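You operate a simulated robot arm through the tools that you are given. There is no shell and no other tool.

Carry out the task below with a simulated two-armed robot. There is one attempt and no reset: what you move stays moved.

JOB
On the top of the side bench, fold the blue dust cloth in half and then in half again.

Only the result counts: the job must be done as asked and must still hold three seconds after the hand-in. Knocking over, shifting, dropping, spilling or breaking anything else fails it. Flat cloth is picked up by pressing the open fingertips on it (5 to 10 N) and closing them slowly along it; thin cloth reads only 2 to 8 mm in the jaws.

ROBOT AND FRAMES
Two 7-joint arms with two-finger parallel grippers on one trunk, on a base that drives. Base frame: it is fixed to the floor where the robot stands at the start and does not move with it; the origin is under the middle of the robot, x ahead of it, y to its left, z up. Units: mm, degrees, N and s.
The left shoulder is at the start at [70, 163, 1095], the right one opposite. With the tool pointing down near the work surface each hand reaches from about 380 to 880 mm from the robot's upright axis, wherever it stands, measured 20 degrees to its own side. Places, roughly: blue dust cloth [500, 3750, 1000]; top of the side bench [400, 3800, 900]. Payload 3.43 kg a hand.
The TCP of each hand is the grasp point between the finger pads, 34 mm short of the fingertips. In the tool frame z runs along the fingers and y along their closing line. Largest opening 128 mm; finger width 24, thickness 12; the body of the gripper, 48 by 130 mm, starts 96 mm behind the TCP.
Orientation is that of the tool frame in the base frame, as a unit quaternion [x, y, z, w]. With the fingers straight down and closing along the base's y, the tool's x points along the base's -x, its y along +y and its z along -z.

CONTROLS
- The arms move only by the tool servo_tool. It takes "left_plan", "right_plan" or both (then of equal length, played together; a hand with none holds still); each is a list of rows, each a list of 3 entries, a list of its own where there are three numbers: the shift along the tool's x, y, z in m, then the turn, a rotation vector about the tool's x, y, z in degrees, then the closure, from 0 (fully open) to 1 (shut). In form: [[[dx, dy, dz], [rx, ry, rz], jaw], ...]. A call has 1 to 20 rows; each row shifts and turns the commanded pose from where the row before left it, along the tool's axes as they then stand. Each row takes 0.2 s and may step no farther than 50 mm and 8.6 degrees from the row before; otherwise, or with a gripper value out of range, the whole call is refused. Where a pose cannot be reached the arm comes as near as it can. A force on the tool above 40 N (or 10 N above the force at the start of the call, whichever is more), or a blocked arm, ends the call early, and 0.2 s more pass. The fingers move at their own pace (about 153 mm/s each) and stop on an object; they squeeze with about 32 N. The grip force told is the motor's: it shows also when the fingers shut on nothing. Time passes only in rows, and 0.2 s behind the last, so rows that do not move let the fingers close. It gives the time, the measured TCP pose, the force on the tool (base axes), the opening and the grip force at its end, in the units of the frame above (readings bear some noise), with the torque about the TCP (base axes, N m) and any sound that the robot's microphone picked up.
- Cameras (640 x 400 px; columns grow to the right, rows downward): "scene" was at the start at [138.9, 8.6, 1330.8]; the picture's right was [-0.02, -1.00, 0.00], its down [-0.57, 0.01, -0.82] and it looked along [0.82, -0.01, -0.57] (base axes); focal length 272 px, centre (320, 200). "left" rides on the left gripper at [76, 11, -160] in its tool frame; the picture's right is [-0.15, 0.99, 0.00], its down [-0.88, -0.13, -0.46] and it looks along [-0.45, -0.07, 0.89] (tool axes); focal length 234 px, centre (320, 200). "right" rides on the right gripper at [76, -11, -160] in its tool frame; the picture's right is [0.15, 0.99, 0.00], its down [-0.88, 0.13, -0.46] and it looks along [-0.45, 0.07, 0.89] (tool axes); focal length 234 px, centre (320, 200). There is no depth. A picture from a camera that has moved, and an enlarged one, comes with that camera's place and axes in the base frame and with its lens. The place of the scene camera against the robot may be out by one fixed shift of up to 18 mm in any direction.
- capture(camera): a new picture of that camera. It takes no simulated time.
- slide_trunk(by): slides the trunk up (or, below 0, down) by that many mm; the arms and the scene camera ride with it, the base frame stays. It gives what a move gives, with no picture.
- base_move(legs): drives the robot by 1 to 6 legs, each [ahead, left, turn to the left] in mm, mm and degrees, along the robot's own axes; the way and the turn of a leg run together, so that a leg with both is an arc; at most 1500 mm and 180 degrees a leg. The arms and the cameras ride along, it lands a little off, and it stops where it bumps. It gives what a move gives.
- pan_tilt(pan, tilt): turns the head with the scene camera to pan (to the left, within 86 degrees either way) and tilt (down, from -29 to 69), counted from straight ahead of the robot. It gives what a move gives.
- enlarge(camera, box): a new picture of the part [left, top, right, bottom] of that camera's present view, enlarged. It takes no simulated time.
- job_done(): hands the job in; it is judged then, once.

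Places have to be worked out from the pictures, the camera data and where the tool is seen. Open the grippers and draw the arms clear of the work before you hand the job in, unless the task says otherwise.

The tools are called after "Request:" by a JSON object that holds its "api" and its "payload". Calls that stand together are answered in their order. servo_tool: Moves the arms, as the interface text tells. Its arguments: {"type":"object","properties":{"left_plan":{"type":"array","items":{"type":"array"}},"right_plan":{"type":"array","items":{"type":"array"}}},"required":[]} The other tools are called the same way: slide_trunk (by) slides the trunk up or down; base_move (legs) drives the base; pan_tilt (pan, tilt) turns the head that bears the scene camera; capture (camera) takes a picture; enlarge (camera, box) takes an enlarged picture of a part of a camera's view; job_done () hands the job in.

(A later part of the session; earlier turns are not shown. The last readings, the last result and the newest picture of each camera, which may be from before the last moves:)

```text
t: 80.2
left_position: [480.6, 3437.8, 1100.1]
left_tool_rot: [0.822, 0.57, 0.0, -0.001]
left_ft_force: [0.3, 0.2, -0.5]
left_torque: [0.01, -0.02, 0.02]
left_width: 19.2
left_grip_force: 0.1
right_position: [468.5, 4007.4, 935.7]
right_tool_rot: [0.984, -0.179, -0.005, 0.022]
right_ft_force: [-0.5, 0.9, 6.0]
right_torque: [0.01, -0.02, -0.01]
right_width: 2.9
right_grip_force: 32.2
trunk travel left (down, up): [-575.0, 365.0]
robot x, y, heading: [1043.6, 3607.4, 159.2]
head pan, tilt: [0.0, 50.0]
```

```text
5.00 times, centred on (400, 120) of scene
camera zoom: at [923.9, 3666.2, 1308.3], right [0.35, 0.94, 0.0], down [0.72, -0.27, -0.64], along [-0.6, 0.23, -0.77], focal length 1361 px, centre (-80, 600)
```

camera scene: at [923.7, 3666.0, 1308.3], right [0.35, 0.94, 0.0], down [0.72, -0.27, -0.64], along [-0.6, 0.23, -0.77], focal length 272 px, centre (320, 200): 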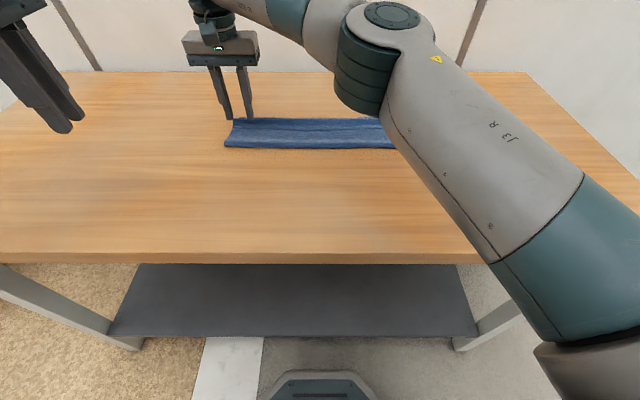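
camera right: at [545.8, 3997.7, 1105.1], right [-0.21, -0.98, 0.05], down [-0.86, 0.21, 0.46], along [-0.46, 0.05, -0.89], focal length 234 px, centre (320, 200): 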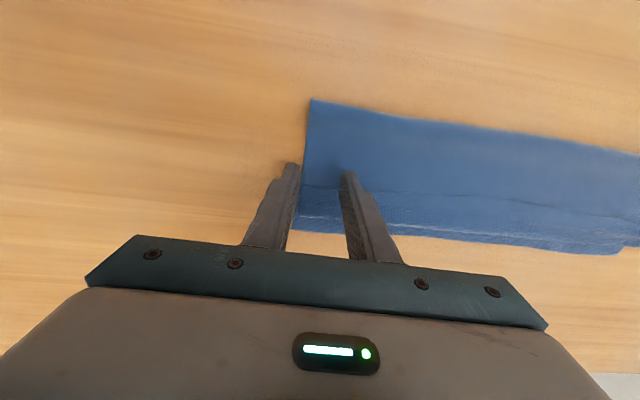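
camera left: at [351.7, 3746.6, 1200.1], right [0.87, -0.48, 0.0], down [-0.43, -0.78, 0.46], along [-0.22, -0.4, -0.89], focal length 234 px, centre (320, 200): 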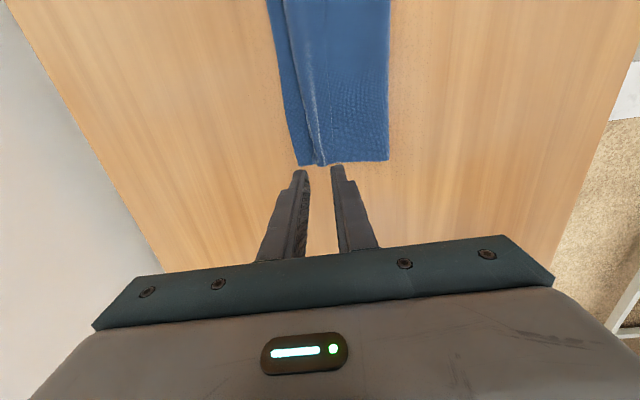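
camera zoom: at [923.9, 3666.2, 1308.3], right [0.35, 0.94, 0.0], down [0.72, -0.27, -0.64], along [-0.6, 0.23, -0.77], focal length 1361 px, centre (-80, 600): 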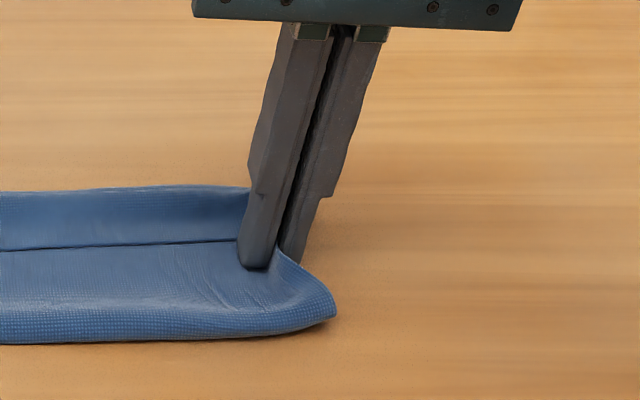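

Held at 2.9 mm, about two layers with the edge drawn between the fingers. I lift 40 mm gently, moving slightly left, and check that both layers come along.

Request:
{"api": "servo_tool", "payload": {"right_plan": [[[0, 0.001, -0.01], [0, 0, 0], 1.0], [[0, 0.001, -0.01], [0, 0, 0], 1.0], [[0, 0.002, -0.01], [0, 0, 0], 1.0], [[0, 0.002, -0.01], [0, 0, 0], 1.0], [[0, 0, 0], [0, 0, 0], 1.0]]}}

Request:
{"api": "enlarge", "payload": {"camera": "right", "box": [240, 90, 400, 210]}}

Request:
{"api": "enlarge", "payload": {"camera": "scene", "box": [200, 60, 440, 170]}}

Request:
{"api": "capture", "payload": {"camera": "left"}}

```text
t: 81.5
left_position: [479.9, 3439.1, 1101.6]
left_tool_rot: [0.822, 0.57, 0.0, 0.0]
left_ft_force: [-0.4, -0.1, -0.3]
left_torque: [-0.01, 0.0, 0.01]
left_width: 19.3
left_grip_force: 0.0
right_position: [467.2, 4004.4, 974.1]
right_tool_rot: [0.984, -0.179, -0.003, 0.022]
right_ft_force: [0.1, 0.0, -0.1]
right_torque: [-0.04, 0.0, -0.01]
right_width: 3.0
right_grip_force: 32.0
trunk travel left (down, up): [-575.0, 365.0]
robot x, y, heading: [1041.0, 3613.7, 159.2]
head pan, tilt: [0.0, 50.0]
```

```text
3.33 times, centred on (320, 150) of right
camera zoom: at [544.7, 3995.7, 1132.8], right [-0.21, -0.98, 0.04], down [-0.86, 0.21, 0.46], along [-0.46, 0.06, -0.89], focal length 781 px, centre (320, 367)
```

zoom: 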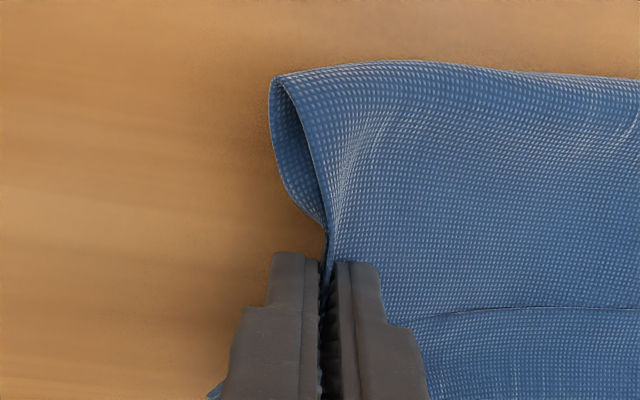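

```text
2.67 times, centred on (320, 115) of scene
camera zoom: at [923.2, 3666.6, 1308.2], right [0.35, 0.94, 0.0], down [0.72, -0.27, -0.64], along [-0.6, 0.23, -0.77], focal length 726 px, centre (320, 427)
```

zoom: 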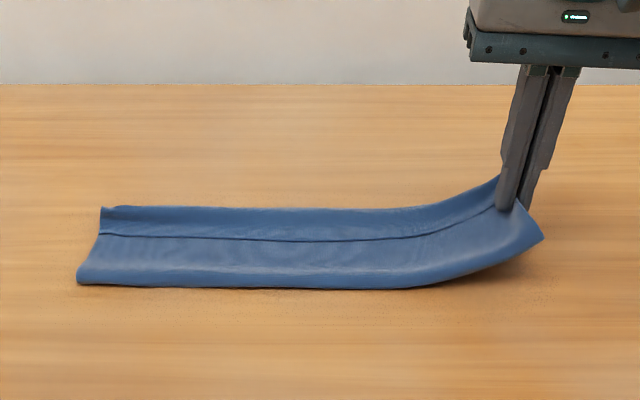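

```text
taken
camera left: at [516.9, 3504.2, 1260.7], right [0.88, -0.48, 0.0], down [-0.43, -0.78, 0.46], along [-0.22, -0.4, -0.89], focal length 234 px, centre (320, 200)
```

left: 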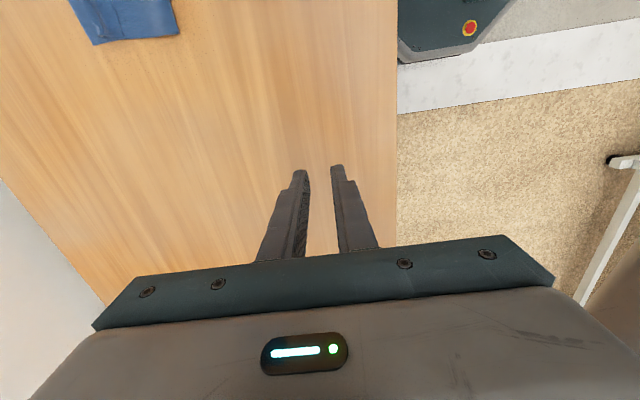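

Both layers rise together in one clean sheet, and the strip's left end has only slid about 12 mm to the right (now near [389, 3636] to [283, 3681]). I take out the tilt and carry the end along the first half of the arc to the left.

Request:
{"api": "servo_tool", "payload": {"right_plan": [[[0, 0, 0], [2.5, 0, 0], 1.0], [[0.0003, 0.0066, -0.015], [0, 0, 0], 1.0], [[0.0003, 0.0066, -0.015], [0, 0, 0], 1.0], [[0.0003, 0.0123, -0.0178], [0, 0, 0], 1.0], [[0.0003, 0.0123, -0.0178], [0, 0, 0], 1.0], [[0.0003, 0.0169, -0.0143], [0, 0, 0], 1.0], [[0.0003, 0.0169, -0.0143], [0, 0, 0], 1.0], [[0.0003, 0.0204, -0.0097], [0, 0, 0], 1.0], [[0.0003, 0.0204, -0.0097], [0, 0, 0], 1.0], [[0.0003, 0.0224, -0.0046], [0, 0, 0], 1.0], [[0.0003, 0.0224, -0.0046], [0, 0, 0], 1.0], [[0, 0, 0], [0, 0, 0], 1.0]]}}

Request:
{"api": "capture", "payload": {"camera": "scene"}}

Request:
{"api": "capture", "payload": {"camera": "right"}}

Request:
{"api": "capture", "payload": {"camera": "left"}}

```text
t: 84.0
left_position: [480.4, 3438.1, 1101.2]
left_tool_rot: [0.821, 0.57, -0.001, 0.0]
left_ft_force: [-0.7, -0.3, 0.1]
left_torque: [0.0, 0.0, -0.03]
left_width: 19.2
left_grip_force: 0.1
right_position: [413.5, 3855.3, 1099.2]
right_tool_rot: [0.984, -0.179, 0.0, 0.001]
right_ft_force: [0.0, -1.0, 0.6]
right_torque: [-0.02, -0.02, -0.01]
right_width: 3.0
right_grip_force: 32.2
trunk travel left (down, up): [-575.0, 365.0]
robot x, y, heading: [1042.7, 3610.6, 159.4]
head pan, tilt: [0.0, 50.0]
```

```text
taken
camera scene: at [923.6, 3667.2, 1308.3], right [0.35, 0.94, 0.0], down [0.72, -0.27, -0.64], along [-0.6, 0.23, -0.77], focal length 272 px, centre (320, 200)
```

scene: 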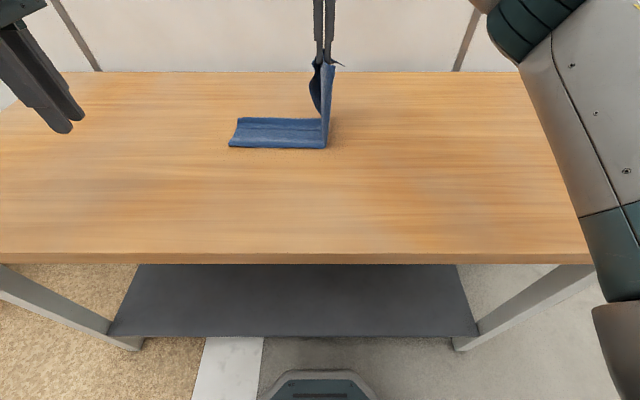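

```text
taken
camera right: at [489.1, 3840.0, 1257.3], right [-0.21, -0.98, 0.0], down [-0.87, 0.19, 0.46], along [-0.45, 0.09, -0.89], focal length 234 px, centre (320, 200)
```

right: 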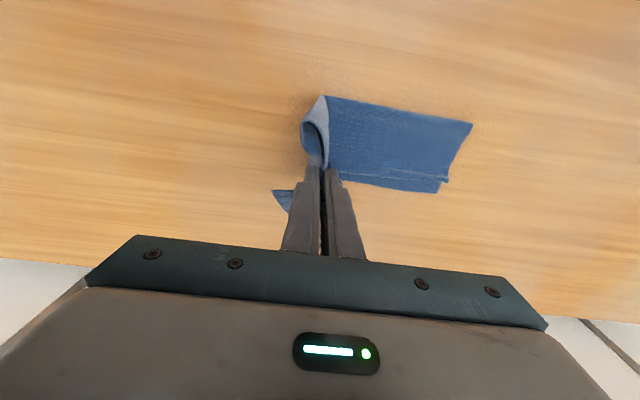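

```text
taken
camera left: at [517.2, 3504.7, 1260.9], right [0.87, -0.48, 0.0], down [-0.43, -0.78, 0.46], along [-0.22, -0.4, -0.89], focal length 234 px, centre (320, 200)
```

left: 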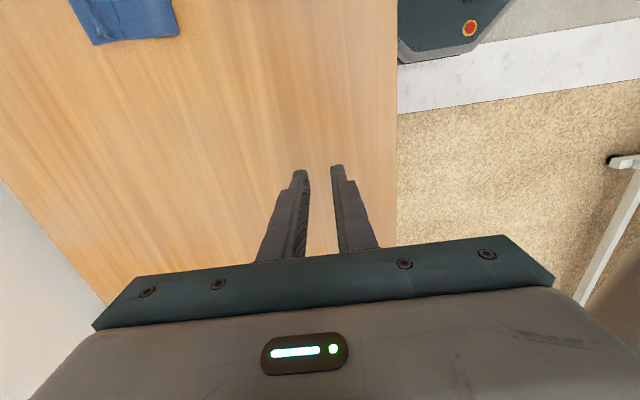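

The end stands upright over the middle of the strip and the left end has not slid. I enlarge to check the hanging end, then go on.

Request:
{"api": "enlarge", "payload": {"camera": "scene", "box": [210, 40, 370, 160]}}

Request:
{"api": "enlarge", "payload": {"camera": "right", "box": [260, 80, 500, 220]}}

```text
3.33 times, centred on (290, 100) of scene
camera zoom: at [923.6, 3667.2, 1308.3], right [0.35, 0.94, 0.0], down [0.72, -0.27, -0.64], along [-0.6, 0.23, -0.77], focal length 907 px, centre (420, 533)
```

zoom: 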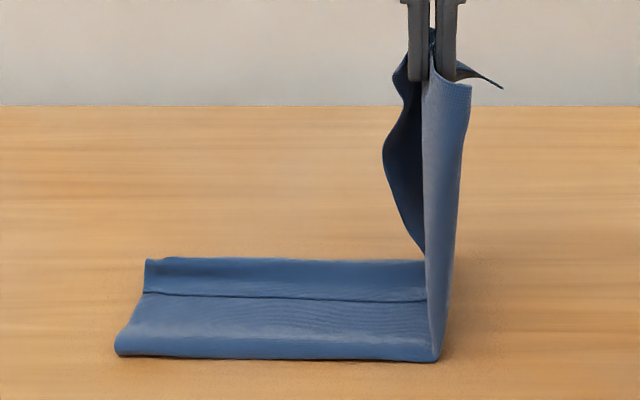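

```text
2.67 times, centred on (380, 150) of right
camera zoom: at [489.1, 3840.0, 1257.3], right [-0.21, -0.98, 0.0], down [-0.87, 0.19, 0.46], along [-0.45, 0.09, -0.89], focal length 624 px, centre (160, 333)
```

zoom: 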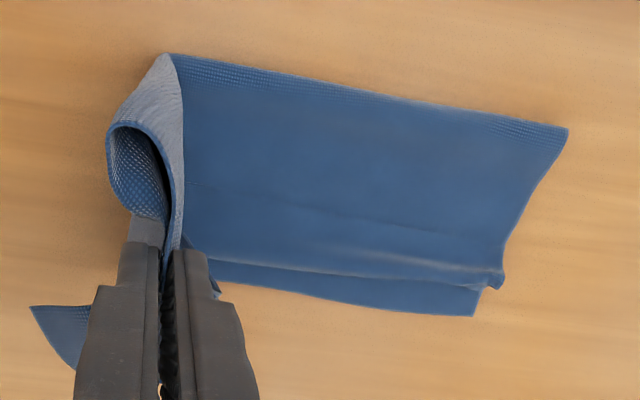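

The end hangs well, though its far loose corner flares a little to the right. I carry on down the second half of the arc, laying the end near the left end of the strip.

Request:
{"api": "servo_tool", "payload": {"right_plan": [[[0.0002, 0.0229, 0.001], [0, 0, 0], 1.0], [[0.0002, 0.0229, 0.001], [0, 0, 0], 1.0], [[0.0002, 0.0219, 0.0064], [0, 0, 0], 1.0], [[0.0002, 0.0219, 0.0064], [0, 0, 0], 1.0], [[0.0002, 0.0193, 0.0114], [0, 0, 0], 1.0], [[0, 0.0193, 0.0114], [0, 0, 0], 1.0], [[0, 0.0155, 0.0156], [0, 0, 0], 1.0], [[0, 0.0155, 0.0156], [0, 0, 0], 1.0], [[0, 0.0105, 0.0188], [0, 0, 0], 1.0], [[0, 0.0105, 0.0188], [0, 0, 0], 1.0], [[0, 0.0045, 0.0165], [0, 0, 0], 1.0], [[0, 0.0045, 0.0165], [0, 0, 0], 1.0], [[0, 0, 0], [0, 0, 0], 1.0]]}}

Request:
{"api": "enlarge", "payload": {"camera": "scene", "box": [190, 70, 370, 180]}}

Request:
{"api": "capture", "payload": {"camera": "right"}}

Request:
{"api": "capture", "payload": {"camera": "left"}}

```text
t: 86.8
left_position: [479.6, 3437.5, 1100.7]
left_tool_rot: [0.822, 0.57, 0.0, 0.0]
left_ft_force: [0.1, -1.1, -0.4]
left_torque: [-0.01, 0.01, -0.03]
left_width: 19.2
left_grip_force: 0.0
right_position: [348.3, 3677.5, 958.3]
right_tool_rot: [0.984, -0.179, 0.0, 0.001]
right_ft_force: [-0.2, 0.3, 0.3]
right_torque: [-0.03, -0.02, 0.0]
right_width: 2.8
right_grip_force: 32.2
trunk travel left (down, up): [-575.0, 365.0]
robot x, y, heading: [1045.4, 3610.0, 159.4]
head pan, tilt: [0.0, 50.0]
```

```text
3.56 times, centred on (280, 125) of scene
camera zoom: at [923.6, 3666.4, 1308.3], right [0.35, 0.94, 0.0], down [0.72, -0.27, -0.64], along [-0.6, 0.23, -0.77], focal length 968 px, centre (462, 467)
```

zoom: 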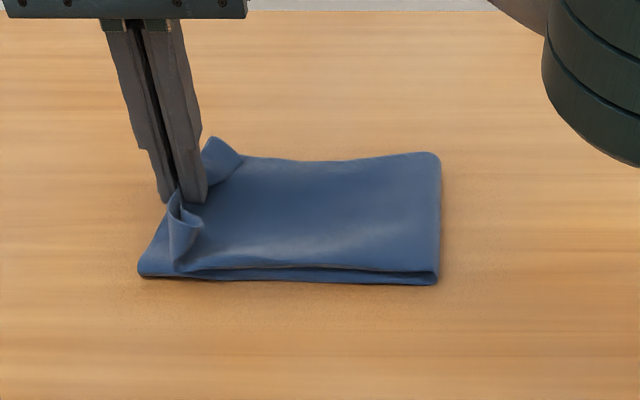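

```text
taken
camera right: at [423.3, 3662.3, 1117.6], right [-0.21, -0.98, 0.0], down [-0.87, 0.19, 0.46], along [-0.45, 0.1, -0.89], focal length 234 px, centre (320, 200)
```

right: 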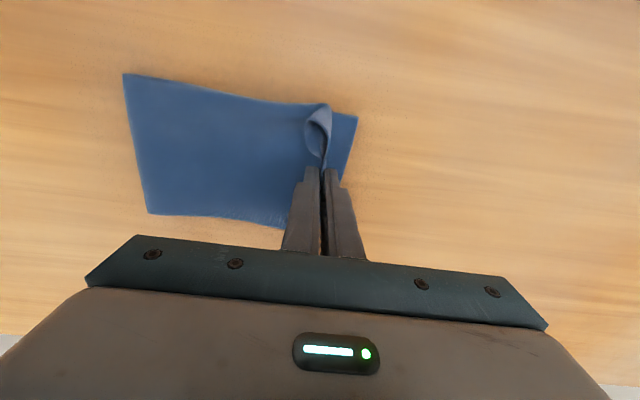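

```text
taken
camera left: at [517.2, 3504.0, 1260.9], right [0.88, -0.48, 0.0], down [-0.43, -0.78, 0.46], along [-0.22, -0.4, -0.89], focal length 234 px, centre (320, 200)
```

left: 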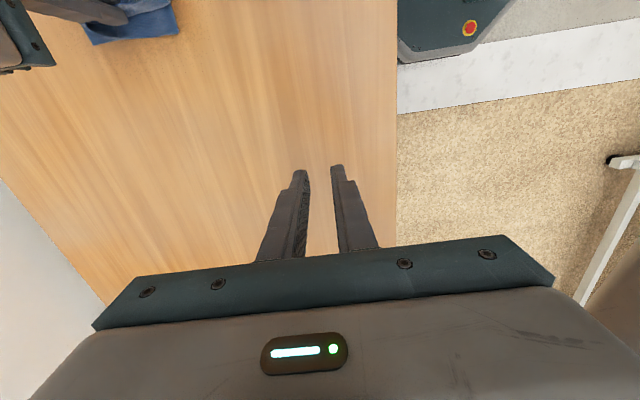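

The fold lies well: the doubled piece is about 190 mm long, with the held end near the left end. I lower the last 14 mm, drawing 6 mm further left, and check.

Request:
{"api": "servo_tool", "payload": {"right_plan": [[[0, 0.003, 0.006], [0, 0, 0], 1.0], [[0, 0.003, 0.005], [0, 0, 0], 1.0], [[0, 0, 0.003], [0, 0, 0], 1.0], [[0, 0, 0], [0, 0, 0], 1.0]]}}

Request:
{"api": "enlarge", "payload": {"camera": "scene", "box": [190, 70, 370, 180]}}

Request:
{"api": "enlarge", "payload": {"camera": "right", "box": [110, 60, 380, 240]}}

```text
t: 87.8
left_position: [479.6, 3437.1, 1101.9]
left_tool_rot: [0.821, 0.571, 0.0, 0.001]
left_ft_force: [-0.2, -0.1, 0.8]
left_torque: [0.0, -0.01, 0.03]
left_width: 19.3
left_grip_force: 0.1
right_position: [346.6, 3672.5, 945.0]
right_tool_rot: [0.984, -0.179, 0.0, 0.001]
right_ft_force: [-0.3, -0.6, 1.8]
right_torque: [-0.04, -0.02, -0.02]
right_width: 2.8
right_grip_force: 31.3
trunk travel left (down, up): [-575.0, 365.0]
robot x, y, heading: [1045.2, 3609.0, 159.1]
head pan, tilt: [0.0, 50.0]
```

```text
3.56 times, centred on (280, 125) of scene
camera zoom: at [923.6, 3666.3, 1308.3], right [0.35, 0.94, 0.0], down [0.72, -0.27, -0.64], along [-0.6, 0.23, -0.77], focal length 968 px, centre (462, 467)
```

zoom: 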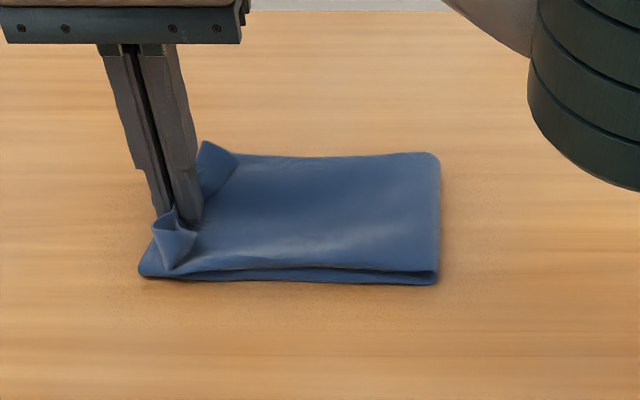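

```text
2.22 times, centred on (245, 150) of right
camera zoom: at [421.4, 3656.9, 1103.6], right [-0.21, -0.98, 0.0], down [-0.87, 0.19, 0.46], along [-0.45, 0.09, -0.89], focal length 520 px, centre (487, 311)
```

zoom: 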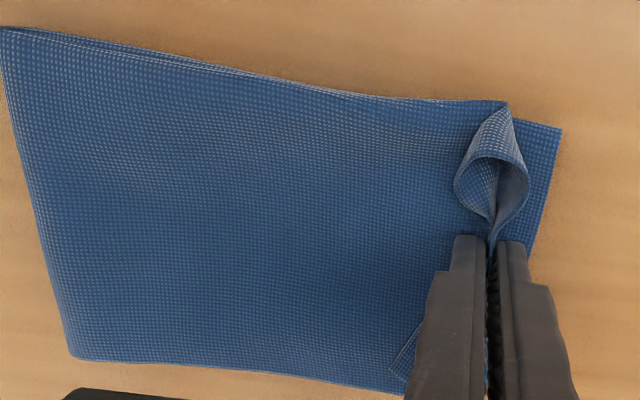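

The end rests on the strip (1.8 N). I open the jaws slowly to about 25 mm, wait, and lift straight up.

Request:
{"api": "servo_tool", "payload": {"right_plan": [[[0, 0, 0], [0, 0, 0], 0.97], [[0, 0, 0], [0, 0, 0], 0.94], [[0, 0, 0], [0, 0, 0], 0.91], [[0, 0, 0], [0, 0, 0], 0.88], [[0, 0, 0], [0, 0, 0], 0.85], [[0, 0, 0], [0, 0, 0], 0.82], [[0, 0, 0], [0, 0, 0], 0.8], [[0, 0, 0], [0, 0, 0], 0.8], [[0, 0, -0.005], [0, 0, 0], 0.8], [[0, 0, -0.01], [0, 0, 0], 0.8], [[0, 0, -0.015], [0, 0, 0], 0.8], [[0, 0, -0.03], [0, 0, 0], 0.8], [[0, 0, -0.03], [0, 0, 0], 0.8], [[0, 0, -0.03], [0, 0, 0], 0.8], [[0, 0, 0], [0, 0, 0], 0.8]]}}

Request:
{"api": "enlarge", "payload": {"camera": "scene", "box": [190, 70, 370, 180]}}

Request:
{"api": "enlarge", "payload": {"camera": "right", "box": [110, 60, 430, 240]}}

```text
t: 91.0
left_position: [479.0, 3438.5, 1099.8]
left_tool_rot: [0.822, 0.57, -0.001, 0.0]
left_ft_force: [-0.5, -0.4, -0.1]
left_torque: [-0.03, -0.01, 0.03]
left_width: 19.4
left_grip_force: 0.0
right_position: [348.9, 3674.0, 1064.3]
right_tool_rot: [0.984, -0.179, -0.001, 0.001]
right_ft_force: [0.2, 0.3, 0.8]
right_torque: [-0.02, 0.0, 0.0]
right_width: 25.7
right_grip_force: 0.0
trunk travel left (down, up): [-575.0, 365.0]
robot x, y, heading: [1044.0, 3609.8, 159.2]
head pan, tilt: [0.0, 50.0]
```

```text
3.56 times, centred on (280, 125) of scene
camera zoom: at [922.7, 3666.7, 1308.2], right [0.35, 0.94, 0.0], down [0.72, -0.27, -0.64], along [-0.6, 0.23, -0.77], focal length 968 px, centre (462, 467)
```

zoom: 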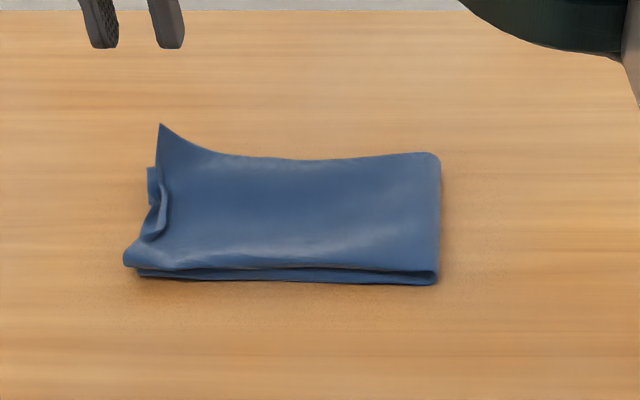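

```text
2.00 times, centred on (270, 150) of right
camera zoom: at [423.8, 3659.2, 1222.4], right [-0.21, -0.98, 0.0], down [-0.87, 0.19, 0.46], along [-0.45, 0.09, -0.89], focal length 468 px, centre (420, 300)
```

zoom: 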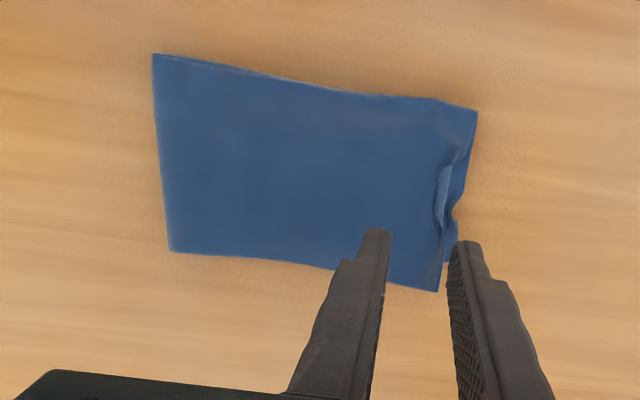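

The cloth is now a quarter-size packet; only the far left corner of the top layers stands up a little. I move the right hand away to the right, let things settle for a second and look again.

Request:
{"api": "servo_tool", "payload": {"right_plan": [[[0, 0, -0.03], [0, 0, 0], 0.8], [[0, -0.04, 0], [0, 0, 0], 0.8], [[0, -0.04, 0], [0, 0, 0], 0.8], [[0, -0.04, 0], [0, 0, 0], 0.8], [[0, -0.04, 0], [0, 0, 0], 0.8], [[0, -0.04, 0], [0, 0, 0], 0.8], [[0, -0.04, 0], [0, 0, 0], 0.8], [[0, -0.04, 0], [0, 0, 0], 0.8], [[0, 0, 0], [0, 0, 0], 0.8], [[0, 0, 0], [0, 0, 0], 0.8], [[0, 0, 0], [0, 0, 0], 0.8]]}}

Request:
{"api": "capture", "payload": {"camera": "scene"}}

Request:
{"api": "enlarge", "payload": {"camera": "scene", "box": [210, 90, 340, 170]}}

Request:
{"api": "capture", "payload": {"camera": "right"}}

```text
t: 93.5
left_position: [480.1, 3437.8, 1100.6]
left_tool_rot: [0.822, 0.569, 0.0, 0.001]
left_ft_force: [0.0, 1.3, 0.2]
left_torque: [0.02, 0.01, -0.01]
left_width: 19.1
left_grip_force: 0.1
right_position: [452.0, 3937.6, 1083.2]
right_tool_rot: [0.984, -0.179, 0.001, 0.001]
right_ft_force: [0.0, -0.2, 0.0]
right_torque: [0.0, 0.02, -0.04]
right_width: 25.5
right_grip_force: 0.1
right hand out of reach, approached as far as the arm can: row 1
trunk travel left (down, up): [-575.0, 365.0]
robot x, y, heading: [1042.8, 3612.0, 159.1]
head pan, tilt: [0.0, 50.0]
```

```text
taken
camera scene: at [923.3, 3666.4, 1308.3], right [0.35, 0.94, 0.0], down [0.72, -0.27, -0.64], along [-0.6, 0.23, -0.77], focal length 272 px, centre (320, 200)
```

scene: 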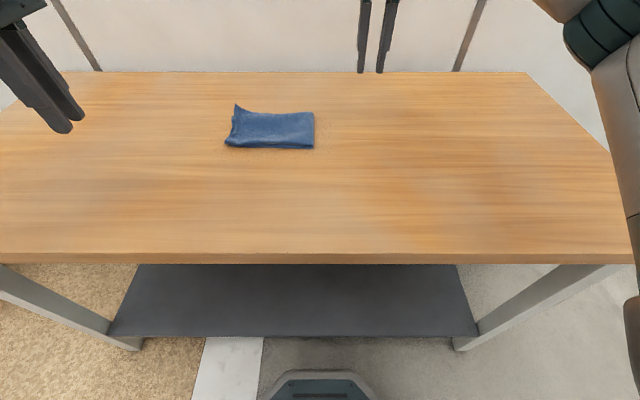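

```text
4.92 times, centred on (275, 130) of scene
camera zoom: at [923.3, 3666.4, 1308.3], right [0.35, 0.94, 0.0], down [0.72, -0.27, -0.64], along [-0.6, 0.23, -0.77], focal length 1340 px, centre (542, 545)
```

zoom: 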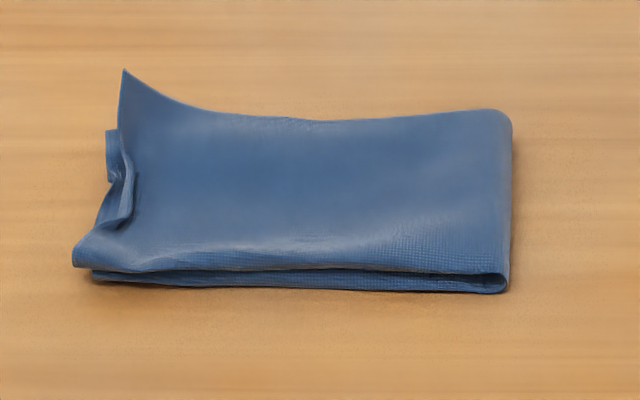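

```text
taken
camera right: at [526.1, 3922.4, 1242.2], right [-0.21, -0.98, 0.0], down [-0.87, 0.19, 0.46], along [-0.45, 0.1, -0.89], focal length 234 px, centre (320, 200)
```

right: 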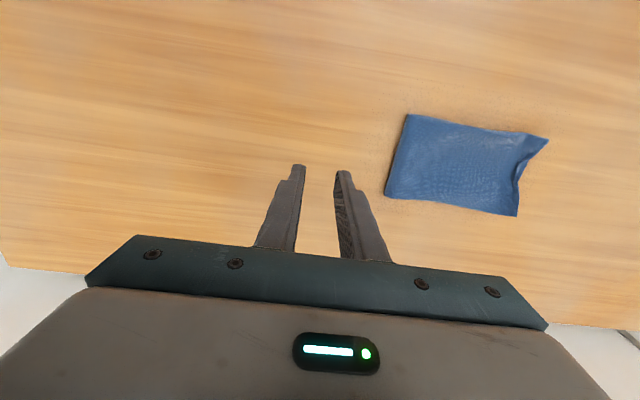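

The packet is neat, but from the two views the far left corner stands up to about z 950 at [299, 3679]. I bring the closed left hand above its inner slope to look at it from close by and then pat it down.

Request:
{"api": "servo_tool", "payload": {"left_plan": [[[0.0295, -0.04, 0], [0, 0, 0], 1.0], [[0.0295, -0.04, 0], [0, 0, 0], 1.0], [[0.0295, -0.04, 0], [0, 0, 0], 1.0], [[0.0295, -0.04, 0], [0, 0, 0], 1.0], [[0.0295, -0.04, 0], [0, 0, 0], 1.0], [[0.0295, -0.04, 0], [0, 0, 0], 1.0], [[0, 0, 0], [0, 0, 0], 1.0]]}}

Request:
{"api": "capture", "payload": {"camera": "left"}}

Request:
{"api": "capture", "payload": {"camera": "scene"}}

```text
t: 95.0
left_position: [318.7, 3683.9, 1098.5]
left_tool_rot: [0.821, 0.57, 0.0, -0.001]
left_ft_force: [-0.4, -0.1, 0.4]
left_torque: [0.06, 0.02, -0.01]
left_width: 0.0
left_grip_force: 31.7
right_position: [451.5, 3934.9, 1084.5]
right_tool_rot: [0.984, -0.179, -0.001, 0.0]
right_ft_force: [-0.4, 0.5, 0.0]
right_torque: [0.02, -0.01, 0.01]
right_width: 25.5
right_grip_force: 0.0
trunk travel left (down, up): [-575.0, 365.0]
robot x, y, heading: [1041.7, 3611.9, 159.7]
head pan, tilt: [0.0, 50.0]
```

```text
taken
camera left: at [355.4, 3749.9, 1258.9], right [0.88, -0.48, 0.0], down [-0.43, -0.78, 0.45], along [-0.22, -0.4, -0.89], focal length 234 px, centre (320, 200)
```

left: 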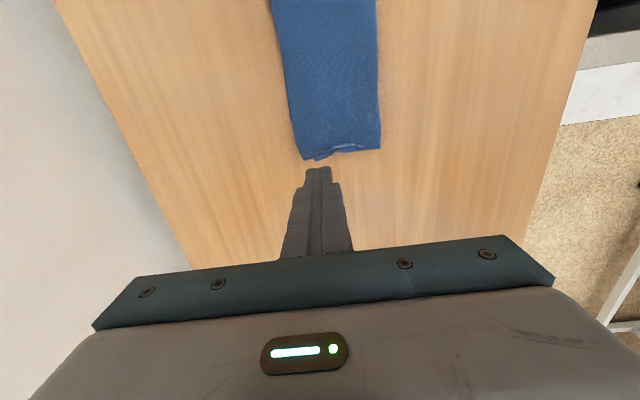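

```text
taken
camera scene: at [923.6, 3664.8, 1308.3], right [0.35, 0.94, 0.0], down [0.72, -0.27, -0.64], along [-0.6, 0.23, -0.77], focal length 272 px, centre (320, 200)
```

scene: 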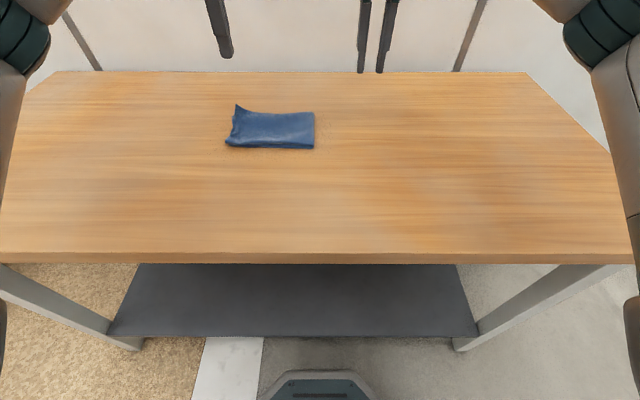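

Request:
{"api": "enlarge", "payload": {"camera": "left", "box": [250, 60, 410, 180]}}

Request:
{"api": "enlarge", "payload": {"camera": "scene", "box": [200, 80, 340, 165]}}

```text
3.33 times, centred on (330, 120) of left
camera zoom: at [355.4, 3749.9, 1258.9], right [0.88, -0.48, 0.0], down [-0.43, -0.78, 0.45], along [-0.22, -0.4, -0.89], focal length 781 px, centre (287, 467)
```

zoom: 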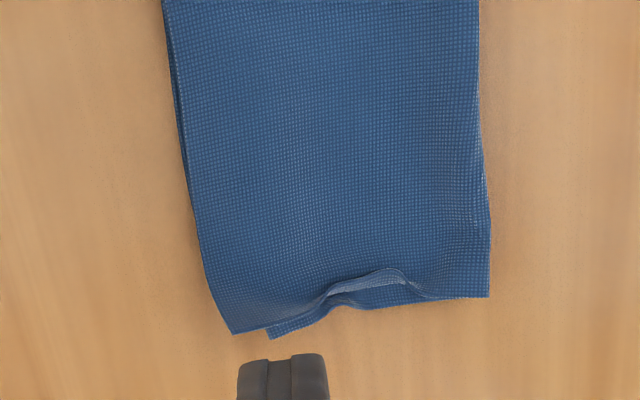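

```text
4.57 times, centred on (270, 122) of scene
camera zoom: at [923.6, 3664.8, 1308.3], right [0.35, 0.94, 0.0], down [0.72, -0.27, -0.64], along [-0.6, 0.23, -0.77], focal length 1244 px, centre (549, 554)
```

zoom: 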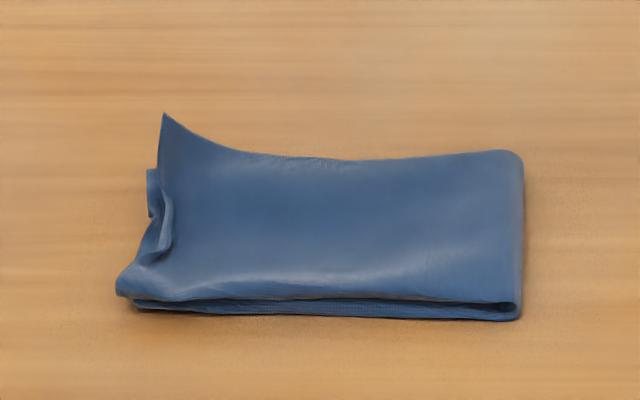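

From the left view too the standing corner is near [290, 3678] at z 950, sloping up away from me, so the left hand's closed tips at [319, 3684] will come down on its inner slope. I lower to tip height about 918 first.

Request:
{"api": "servo_tool", "payload": {"left_plan": [[[0, 0, 0.035], [0, 0, 0], 1.0], [[0, 0, 0.035], [0, 0, 0], 1.0], [[0, 0, 0.03], [0, 0, 0], 1.0], [[0, 0, 0.015], [0, 0, 0], 1.0], [[0, 0, 0.01], [0, 0, 0], 1.0], [[0, 0, 0.01], [0, 0, 0], 1.0], [[0, 0, 0.01], [0, 0, 0], 1.0], [[0, 0, 0], [0, 0, 0], 1.0]]}}

Request:
{"api": "enlarge", "payload": {"camera": "left", "box": [250, 60, 410, 180]}}

Request:
{"api": "enlarge", "payload": {"camera": "scene", "box": [200, 80, 340, 165]}}

```text
t: 96.8
left_position: [316.9, 3686.6, 954.6]
left_tool_rot: [0.822, 0.57, 0.0, -0.001]
left_ft_force: [-0.2, 0.6, -0.3]
left_torque: [0.01, -0.03, 0.0]
left_width: 0.0
left_grip_force: 32.1
right_position: [451.6, 3938.1, 1082.7]
right_tool_rot: [0.984, -0.178, -0.001, 0.001]
right_ft_force: [0.7, 0.2, -0.6]
right_torque: [0.03, -0.02, -0.01]
right_width: 25.6
right_grip_force: 0.1
trunk travel left (down, up): [-575.0, 365.0]
robot x, y, heading: [1043.2, 3610.9, 159.5]
head pan, tilt: [0.0, 50.0]
```

```text
3.33 times, centred on (330, 120) of left
camera zoom: at [354.8, 3753.3, 1115.1], right [0.87, -0.48, 0.0], down [-0.43, -0.78, 0.46], along [-0.22, -0.4, -0.89], focal length 781 px, centre (287, 467)
```

zoom: 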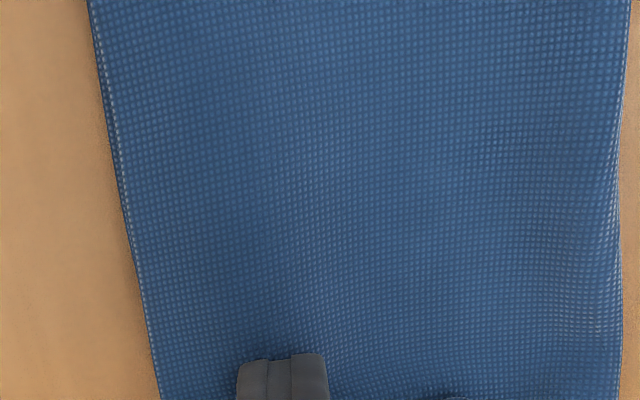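

```text
4.57 times, centred on (270, 122) of scene
camera zoom: at [923.5, 3666.6, 1308.3], right [0.35, 0.94, 0.0], down [0.72, -0.27, -0.64], along [-0.6, 0.23, -0.77], focal length 1244 px, centre (549, 554)
```

zoom: 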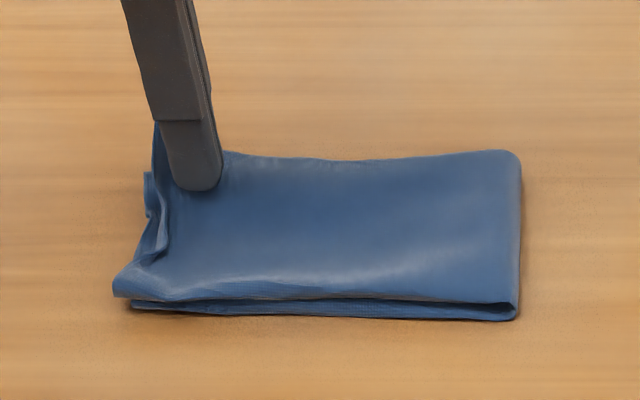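

The tips have reached the slope with the corner bending behind them. I lower another 10 mm while moving slightly outward (left and away) to lay the corner down.

Request:
{"api": "servo_tool", "payload": {"left_plan": [[[-0.004, -0.004, 0.003], [0, 0, 0], 1.0], [[-0.004, -0.004, 0.003], [0, 0, 0], 1.0], [[-0.003, -0.003, 0.002], [0, 0, 0], 1.0], [[0, 0, 0.001], [0, 0, 0], 1.0], [[0, 0, 0.001], [0, 0, 0], 1.0], [[0, 0, 0], [0, 0, 0], 1.0]]}}

Request:
{"api": "enlarge", "payload": {"camera": "scene", "box": [200, 80, 340, 165]}}

Request:
{"api": "capture", "payload": {"camera": "left"}}

```text
t: 98.2
left_position: [303.6, 3679.9, 945.2]
left_tool_rot: [0.821, 0.57, 0.0, -0.001]
left_ft_force: [0.4, 0.3, 0.6]
left_torque: [-0.05, 0.0, 0.01]
left_width: 0.0
left_grip_force: 31.7
right_position: [451.2, 3938.8, 1082.5]
right_tool_rot: [0.984, -0.18, 0.0, 0.001]
right_ft_force: [-0.3, -0.3, -0.7]
right_torque: [0.02, -0.03, 0.01]
right_width: 25.8
right_grip_force: 0.1
trunk travel left (down, up): [-575.0, 365.0]
robot x, y, heading: [1043.9, 3612.8, 159.4]
head pan, tilt: [0.0, 50.0]
```

```text
4.57 times, centred on (270, 122) of scene
camera zoom: at [923.4, 3666.5, 1308.3], right [0.35, 0.94, 0.0], down [0.72, -0.27, -0.64], along [-0.6, 0.23, -0.77], focal length 1244 px, centre (549, 554)
```

zoom: 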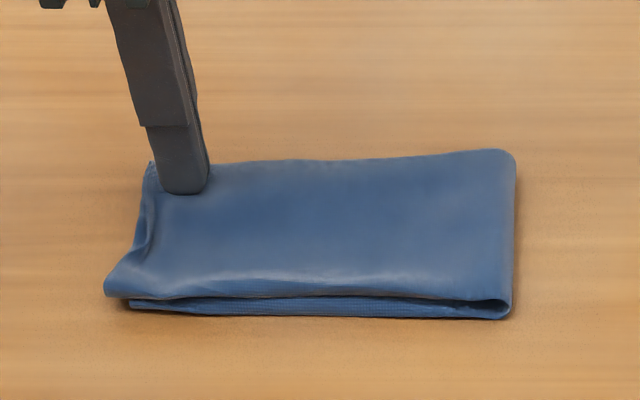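

```text
taken
camera left: at [340.7, 3746.5, 1105.2], right [0.87, -0.48, 0.0], down [-0.43, -0.78, 0.46], along [-0.22, -0.4, -0.89], focal length 234 px, centre (320, 200)
```

left: 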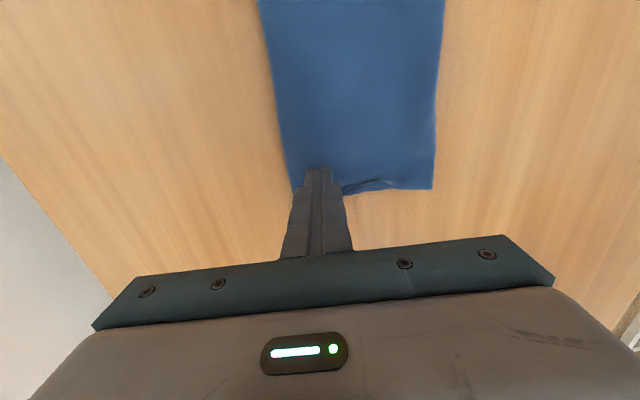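

The corner is laid down under the tips. I press gently 3 mm more, hold, and lift off straight up.

Request:
{"api": "servo_tool", "payload": {"left_plan": [[[0, 0, 0.001], [0, 0, 0], 1.0], [[0, 0, 0.001], [0, 0, 0], 1.0], [[0, 0, 0.001], [0, 0, 0], 1.0], [[0, 0, 0], [0, 0, 0], 1.0], [[0, 0, 0], [0, 0, 0], 1.0]]}}

```text
t: 99.5
left_position: [303.4, 3680.0, 941.9]
left_tool_rot: [0.821, 0.57, 0.001, -0.001]
left_ft_force: [0.0, -0.9, 0.3]
left_torque: [-0.01, 0.0, 0.02]
left_width: 0.0
left_grip_force: 32.3
right_position: [452.0, 3938.2, 1082.9]
right_tool_rot: [0.984, -0.178, 0.0, 0.001]
right_ft_force: [0.0, 0.8, -0.3]
right_torque: [0.0, 0.0, 0.03]
right_width: 25.5
right_grip_force: 0.1
trunk travel left (down, up): [-575.0, 365.0]
robot x, y, heading: [1044.6, 3613.3, 159.5]
head pan, tilt: [0.0, 50.0]
```

Still next to no force at tip height 908. I press further in 1 mm steps.

Request:
{"api": "servo_tool", "payload": {"left_plan": [[[0, 0, 0.001], [0, 0, 0], 1.0], [[0, 0, 0.001], [0, 0, 0], 1.0], [[0, 0, 0.001], [0, 0, 0], 1.0], [[0, 0, 0], [0, 0, 0], 1.0], [[0, 0, 0], [0, 0, 0], 1.0]]}}

Request:
{"api": "enlarge", "payload": {"camera": "scene", "box": [200, 80, 340, 165]}}

```text
t: 100.7
left_position: [304.2, 3680.0, 939.0]
left_tool_rot: [0.822, 0.57, -0.001, -0.001]
left_ft_force: [-2.5, -0.4, 11.4]
left_torque: [-0.05, 0.01, -0.02]
left_width: 0.0
left_grip_force: 32.1
right_position: [452.2, 3937.2, 1082.9]
right_tool_rot: [0.984, -0.178, -0.001, 0.001]
right_ft_force: [0.1, 0.1, -0.3]
right_torque: [0.01, -0.03, 0.0]
right_width: 25.7
right_grip_force: 0.0
trunk travel left (down, up): [-575.0, 365.0]
robot x, y, heading: [1043.6, 3611.2, 159.4]
head pan, tilt: [0.0, 50.0]
```

```text
4.57 times, centred on (270, 122) of scene
camera zoom: at [924.3, 3666.3, 1308.4], right [0.35, 0.94, 0.0], down [0.72, -0.27, -0.64], along [-0.6, 0.23, -0.77], focal length 1244 px, centre (549, 554)
```

zoom: 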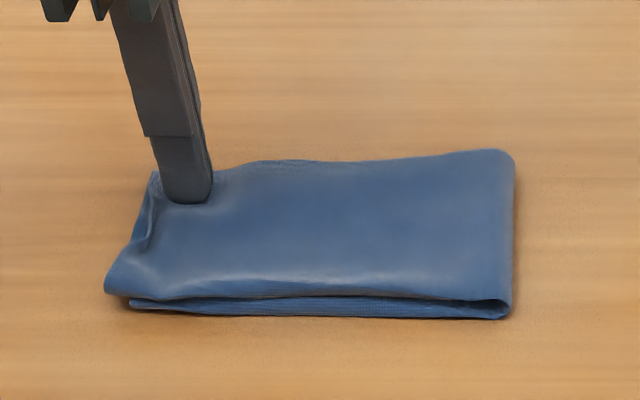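

Pressed with 11 N at tip height 905. I lift the left hand straight up and look.

Request:
{"api": "servo_tool", "payload": {"left_plan": [[[0, 0, -0.002], [0, 0, 0], 1.0], [[0, 0, -0.008], [0, 0, 0], 1.0], [[0, 0, -0.02], [0, 0, 0], 1.0], [[0, 0, -0.04], [0, 0, 0], 1.0], [[0, 0, -0.04], [0, 0, 0], 1.0], [[0, 0, -0.04], [0, 0, 0], 1.0], [[0, 0, 0], [0, 0, 0], 1.0], [[0, 0, 0], [0, 0, 0], 1.0], [[0, 0, 0], [0, 0, 0], 1.0]]}}

Request:
{"api": "enlarge", "payload": {"camera": "scene", "box": [200, 80, 340, 165]}}

Request:
{"api": "enlarge", "payload": {"camera": "left", "box": [230, 0, 430, 180]}}

Request:
{"api": "capture", "payload": {"camera": "right"}}

```text
t: 102.7
left_position: [302.1, 3680.5, 1090.5]
left_tool_rot: [0.822, 0.57, 0.0, 0.0]
left_ft_force: [-0.3, -0.1, -0.2]
left_torque: [-0.03, 0.01, 0.01]
left_width: 0.1
left_grip_force: 32.6
right_position: [452.1, 3937.8, 1083.4]
right_tool_rot: [0.984, -0.178, -0.001, 0.001]
right_ft_force: [-0.1, 0.1, 0.2]
right_torque: [0.01, 0.01, 0.0]
right_width: 25.5
right_grip_force: 0.0
trunk travel left (down, up): [-575.0, 365.0]
robot x, y, heading: [1038.5, 3613.8, 159.3]
head pan, tilt: [0.0, 50.0]
```

```text
4.57 times, centred on (270, 122) of scene
camera zoom: at [923.3, 3666.5, 1308.3], right [0.35, 0.94, 0.0], down [0.72, -0.27, -0.64], along [-0.6, 0.23, -0.77], focal length 1244 px, centre (549, 554)
```

zoom: 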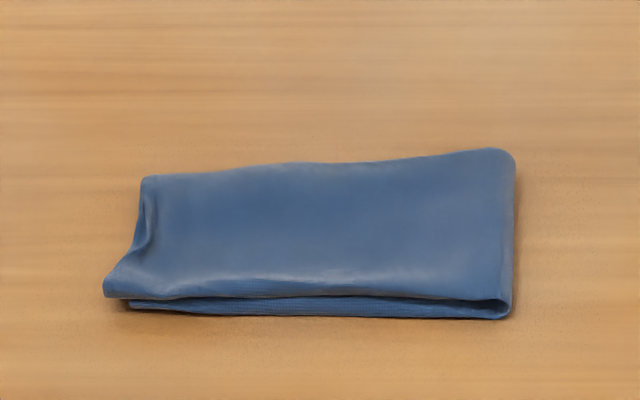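

```text
2.22 times, centred on (330, 90) of left
camera zoom: at [340.1, 3747.0, 1250.7], right [0.87, -0.48, 0.0], down [-0.43, -0.78, 0.46], along [-0.22, -0.4, -0.89], focal length 520 px, centre (298, 444)
```

zoom: 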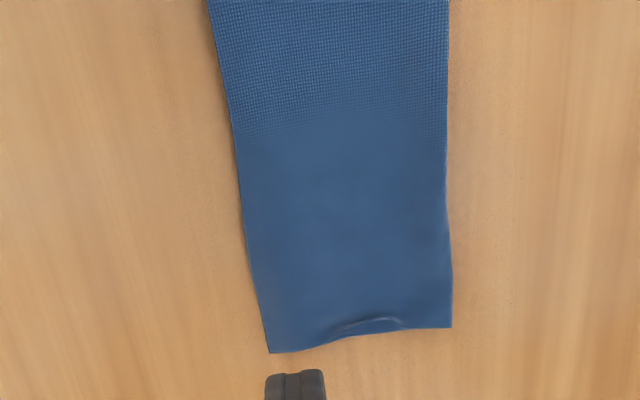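

```text
taken
camera right: at [525.9, 3922.4, 1242.1], right [-0.21, -0.98, 0.0], down [-0.87, 0.19, 0.46], along [-0.45, 0.09, -0.89], focal length 234 px, centre (320, 200)
```

right: 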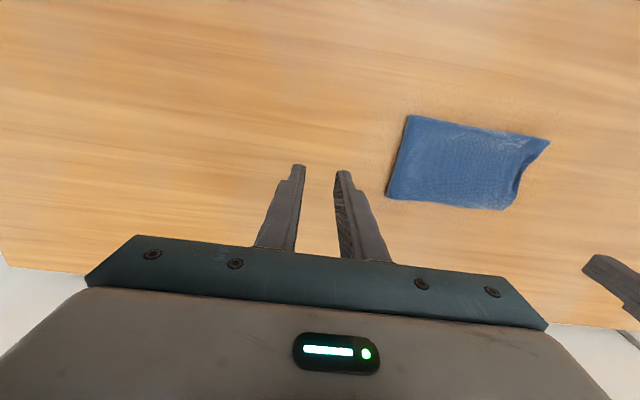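

The packet is flat and square now, about 195 by 125 mm, with all edges together. Its near left corner still looks slightly puffed, so I pat it once too: over [372, 3640] and down to tip height about 914.

Request:
{"api": "servo_tool", "payload": {"left_plan": [[[-0.0064, 0.04, 0], [0, 0, 0], 1.0], [[-0.0064, 0.04, 0], [0, 0, 0], 1.0], [[0, 0, 0.04], [0, 0, 0], 1.0], [[0, 0, 0.04], [0, 0, 0], 1.0], [[0, 0, 0.03], [0, 0, 0], 1.0], [[0, 0, 0.015], [0, 0, 0], 1.0], [[0, 0, 0.01], [0, 0, 0], 1.0], [[0, 0, 0.007], [0, 0, 0], 1.0], [[0, 0, 0], [0, 0, 0], 1.0]]}}

Request:
{"api": "enlarge", "payload": {"camera": "scene", "box": [200, 80, 340, 165]}}

```text
t: 104.7
left_position: [374.2, 3641.7, 947.6]
left_tool_rot: [0.821, 0.571, 0.0, 0.001]
left_ft_force: [-0.2, 1.0, -0.4]
left_torque: [-0.04, -0.01, 0.03]
left_width: 0.1
left_grip_force: 31.9
right_position: [451.3, 3937.9, 1083.1]
right_tool_rot: [0.984, -0.179, 0.0, 0.001]
right_ft_force: [0.0, 1.1, 0.4]
right_torque: [0.02, 0.02, 0.01]
right_width: 25.8
right_grip_force: 0.1
trunk travel left (down, up): [-575.0, 365.0]
robot x, y, heading: [1044.4, 3610.1, 159.4]
head pan, tilt: [0.0, 50.0]
```

```text
4.57 times, centred on (270, 122) of scene
camera zoom: at [923.5, 3666.5, 1308.3], right [0.35, 0.94, 0.0], down [0.72, -0.27, -0.64], along [-0.6, 0.23, -0.77], focal length 1244 px, centre (549, 554)
```

zoom: 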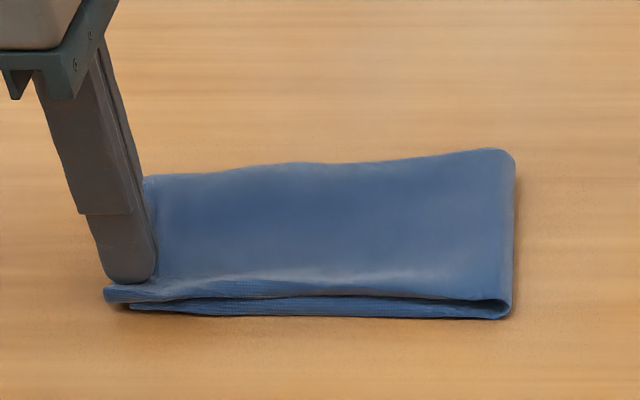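

The tips are at the puffed corner without force yet. I press down in 1 mm steps to a few newtons.

Request:
{"api": "servo_tool", "payload": {"left_plan": [[[0, 0, 0.002], [0, 0, 0], 1.0], [[0, 0, 0.002], [0, 0, 0], 1.0], [[0, 0, 0.001], [0, 0, 0], 1.0], [[0, 0, 0.001], [0, 0, 0], 1.0], [[0, 0, 0.001], [0, 0, 0], 1.0], [[0, 0, 0.001], [0, 0, 0], 1.0], [[0, 0, 0], [0, 0, 0], 1.0], [[0, 0, 0], [0, 0, 0], 1.0]]}}

```text
t: 106.5
left_position: [373.4, 3640.3, 938.2]
left_tool_rot: [0.822, 0.57, 0.0, -0.001]
left_ft_force: [0.3, 0.0, 1.0]
left_torque: [-0.01, -0.02, 0.04]
left_width: 0.0
left_grip_force: 31.8
right_position: [451.8, 3938.0, 1083.4]
right_tool_rot: [0.984, -0.178, 0.0, 0.001]
right_ft_force: [0.5, 0.2, -0.6]
right_torque: [-0.03, -0.01, 0.0]
right_width: 25.4
right_grip_force: 0.0
trunk travel left (down, up): [-575.0, 365.0]
robot x, y, heading: [1038.9, 3611.1, 159.8]
head pan, tilt: [0.0, 50.0]
```

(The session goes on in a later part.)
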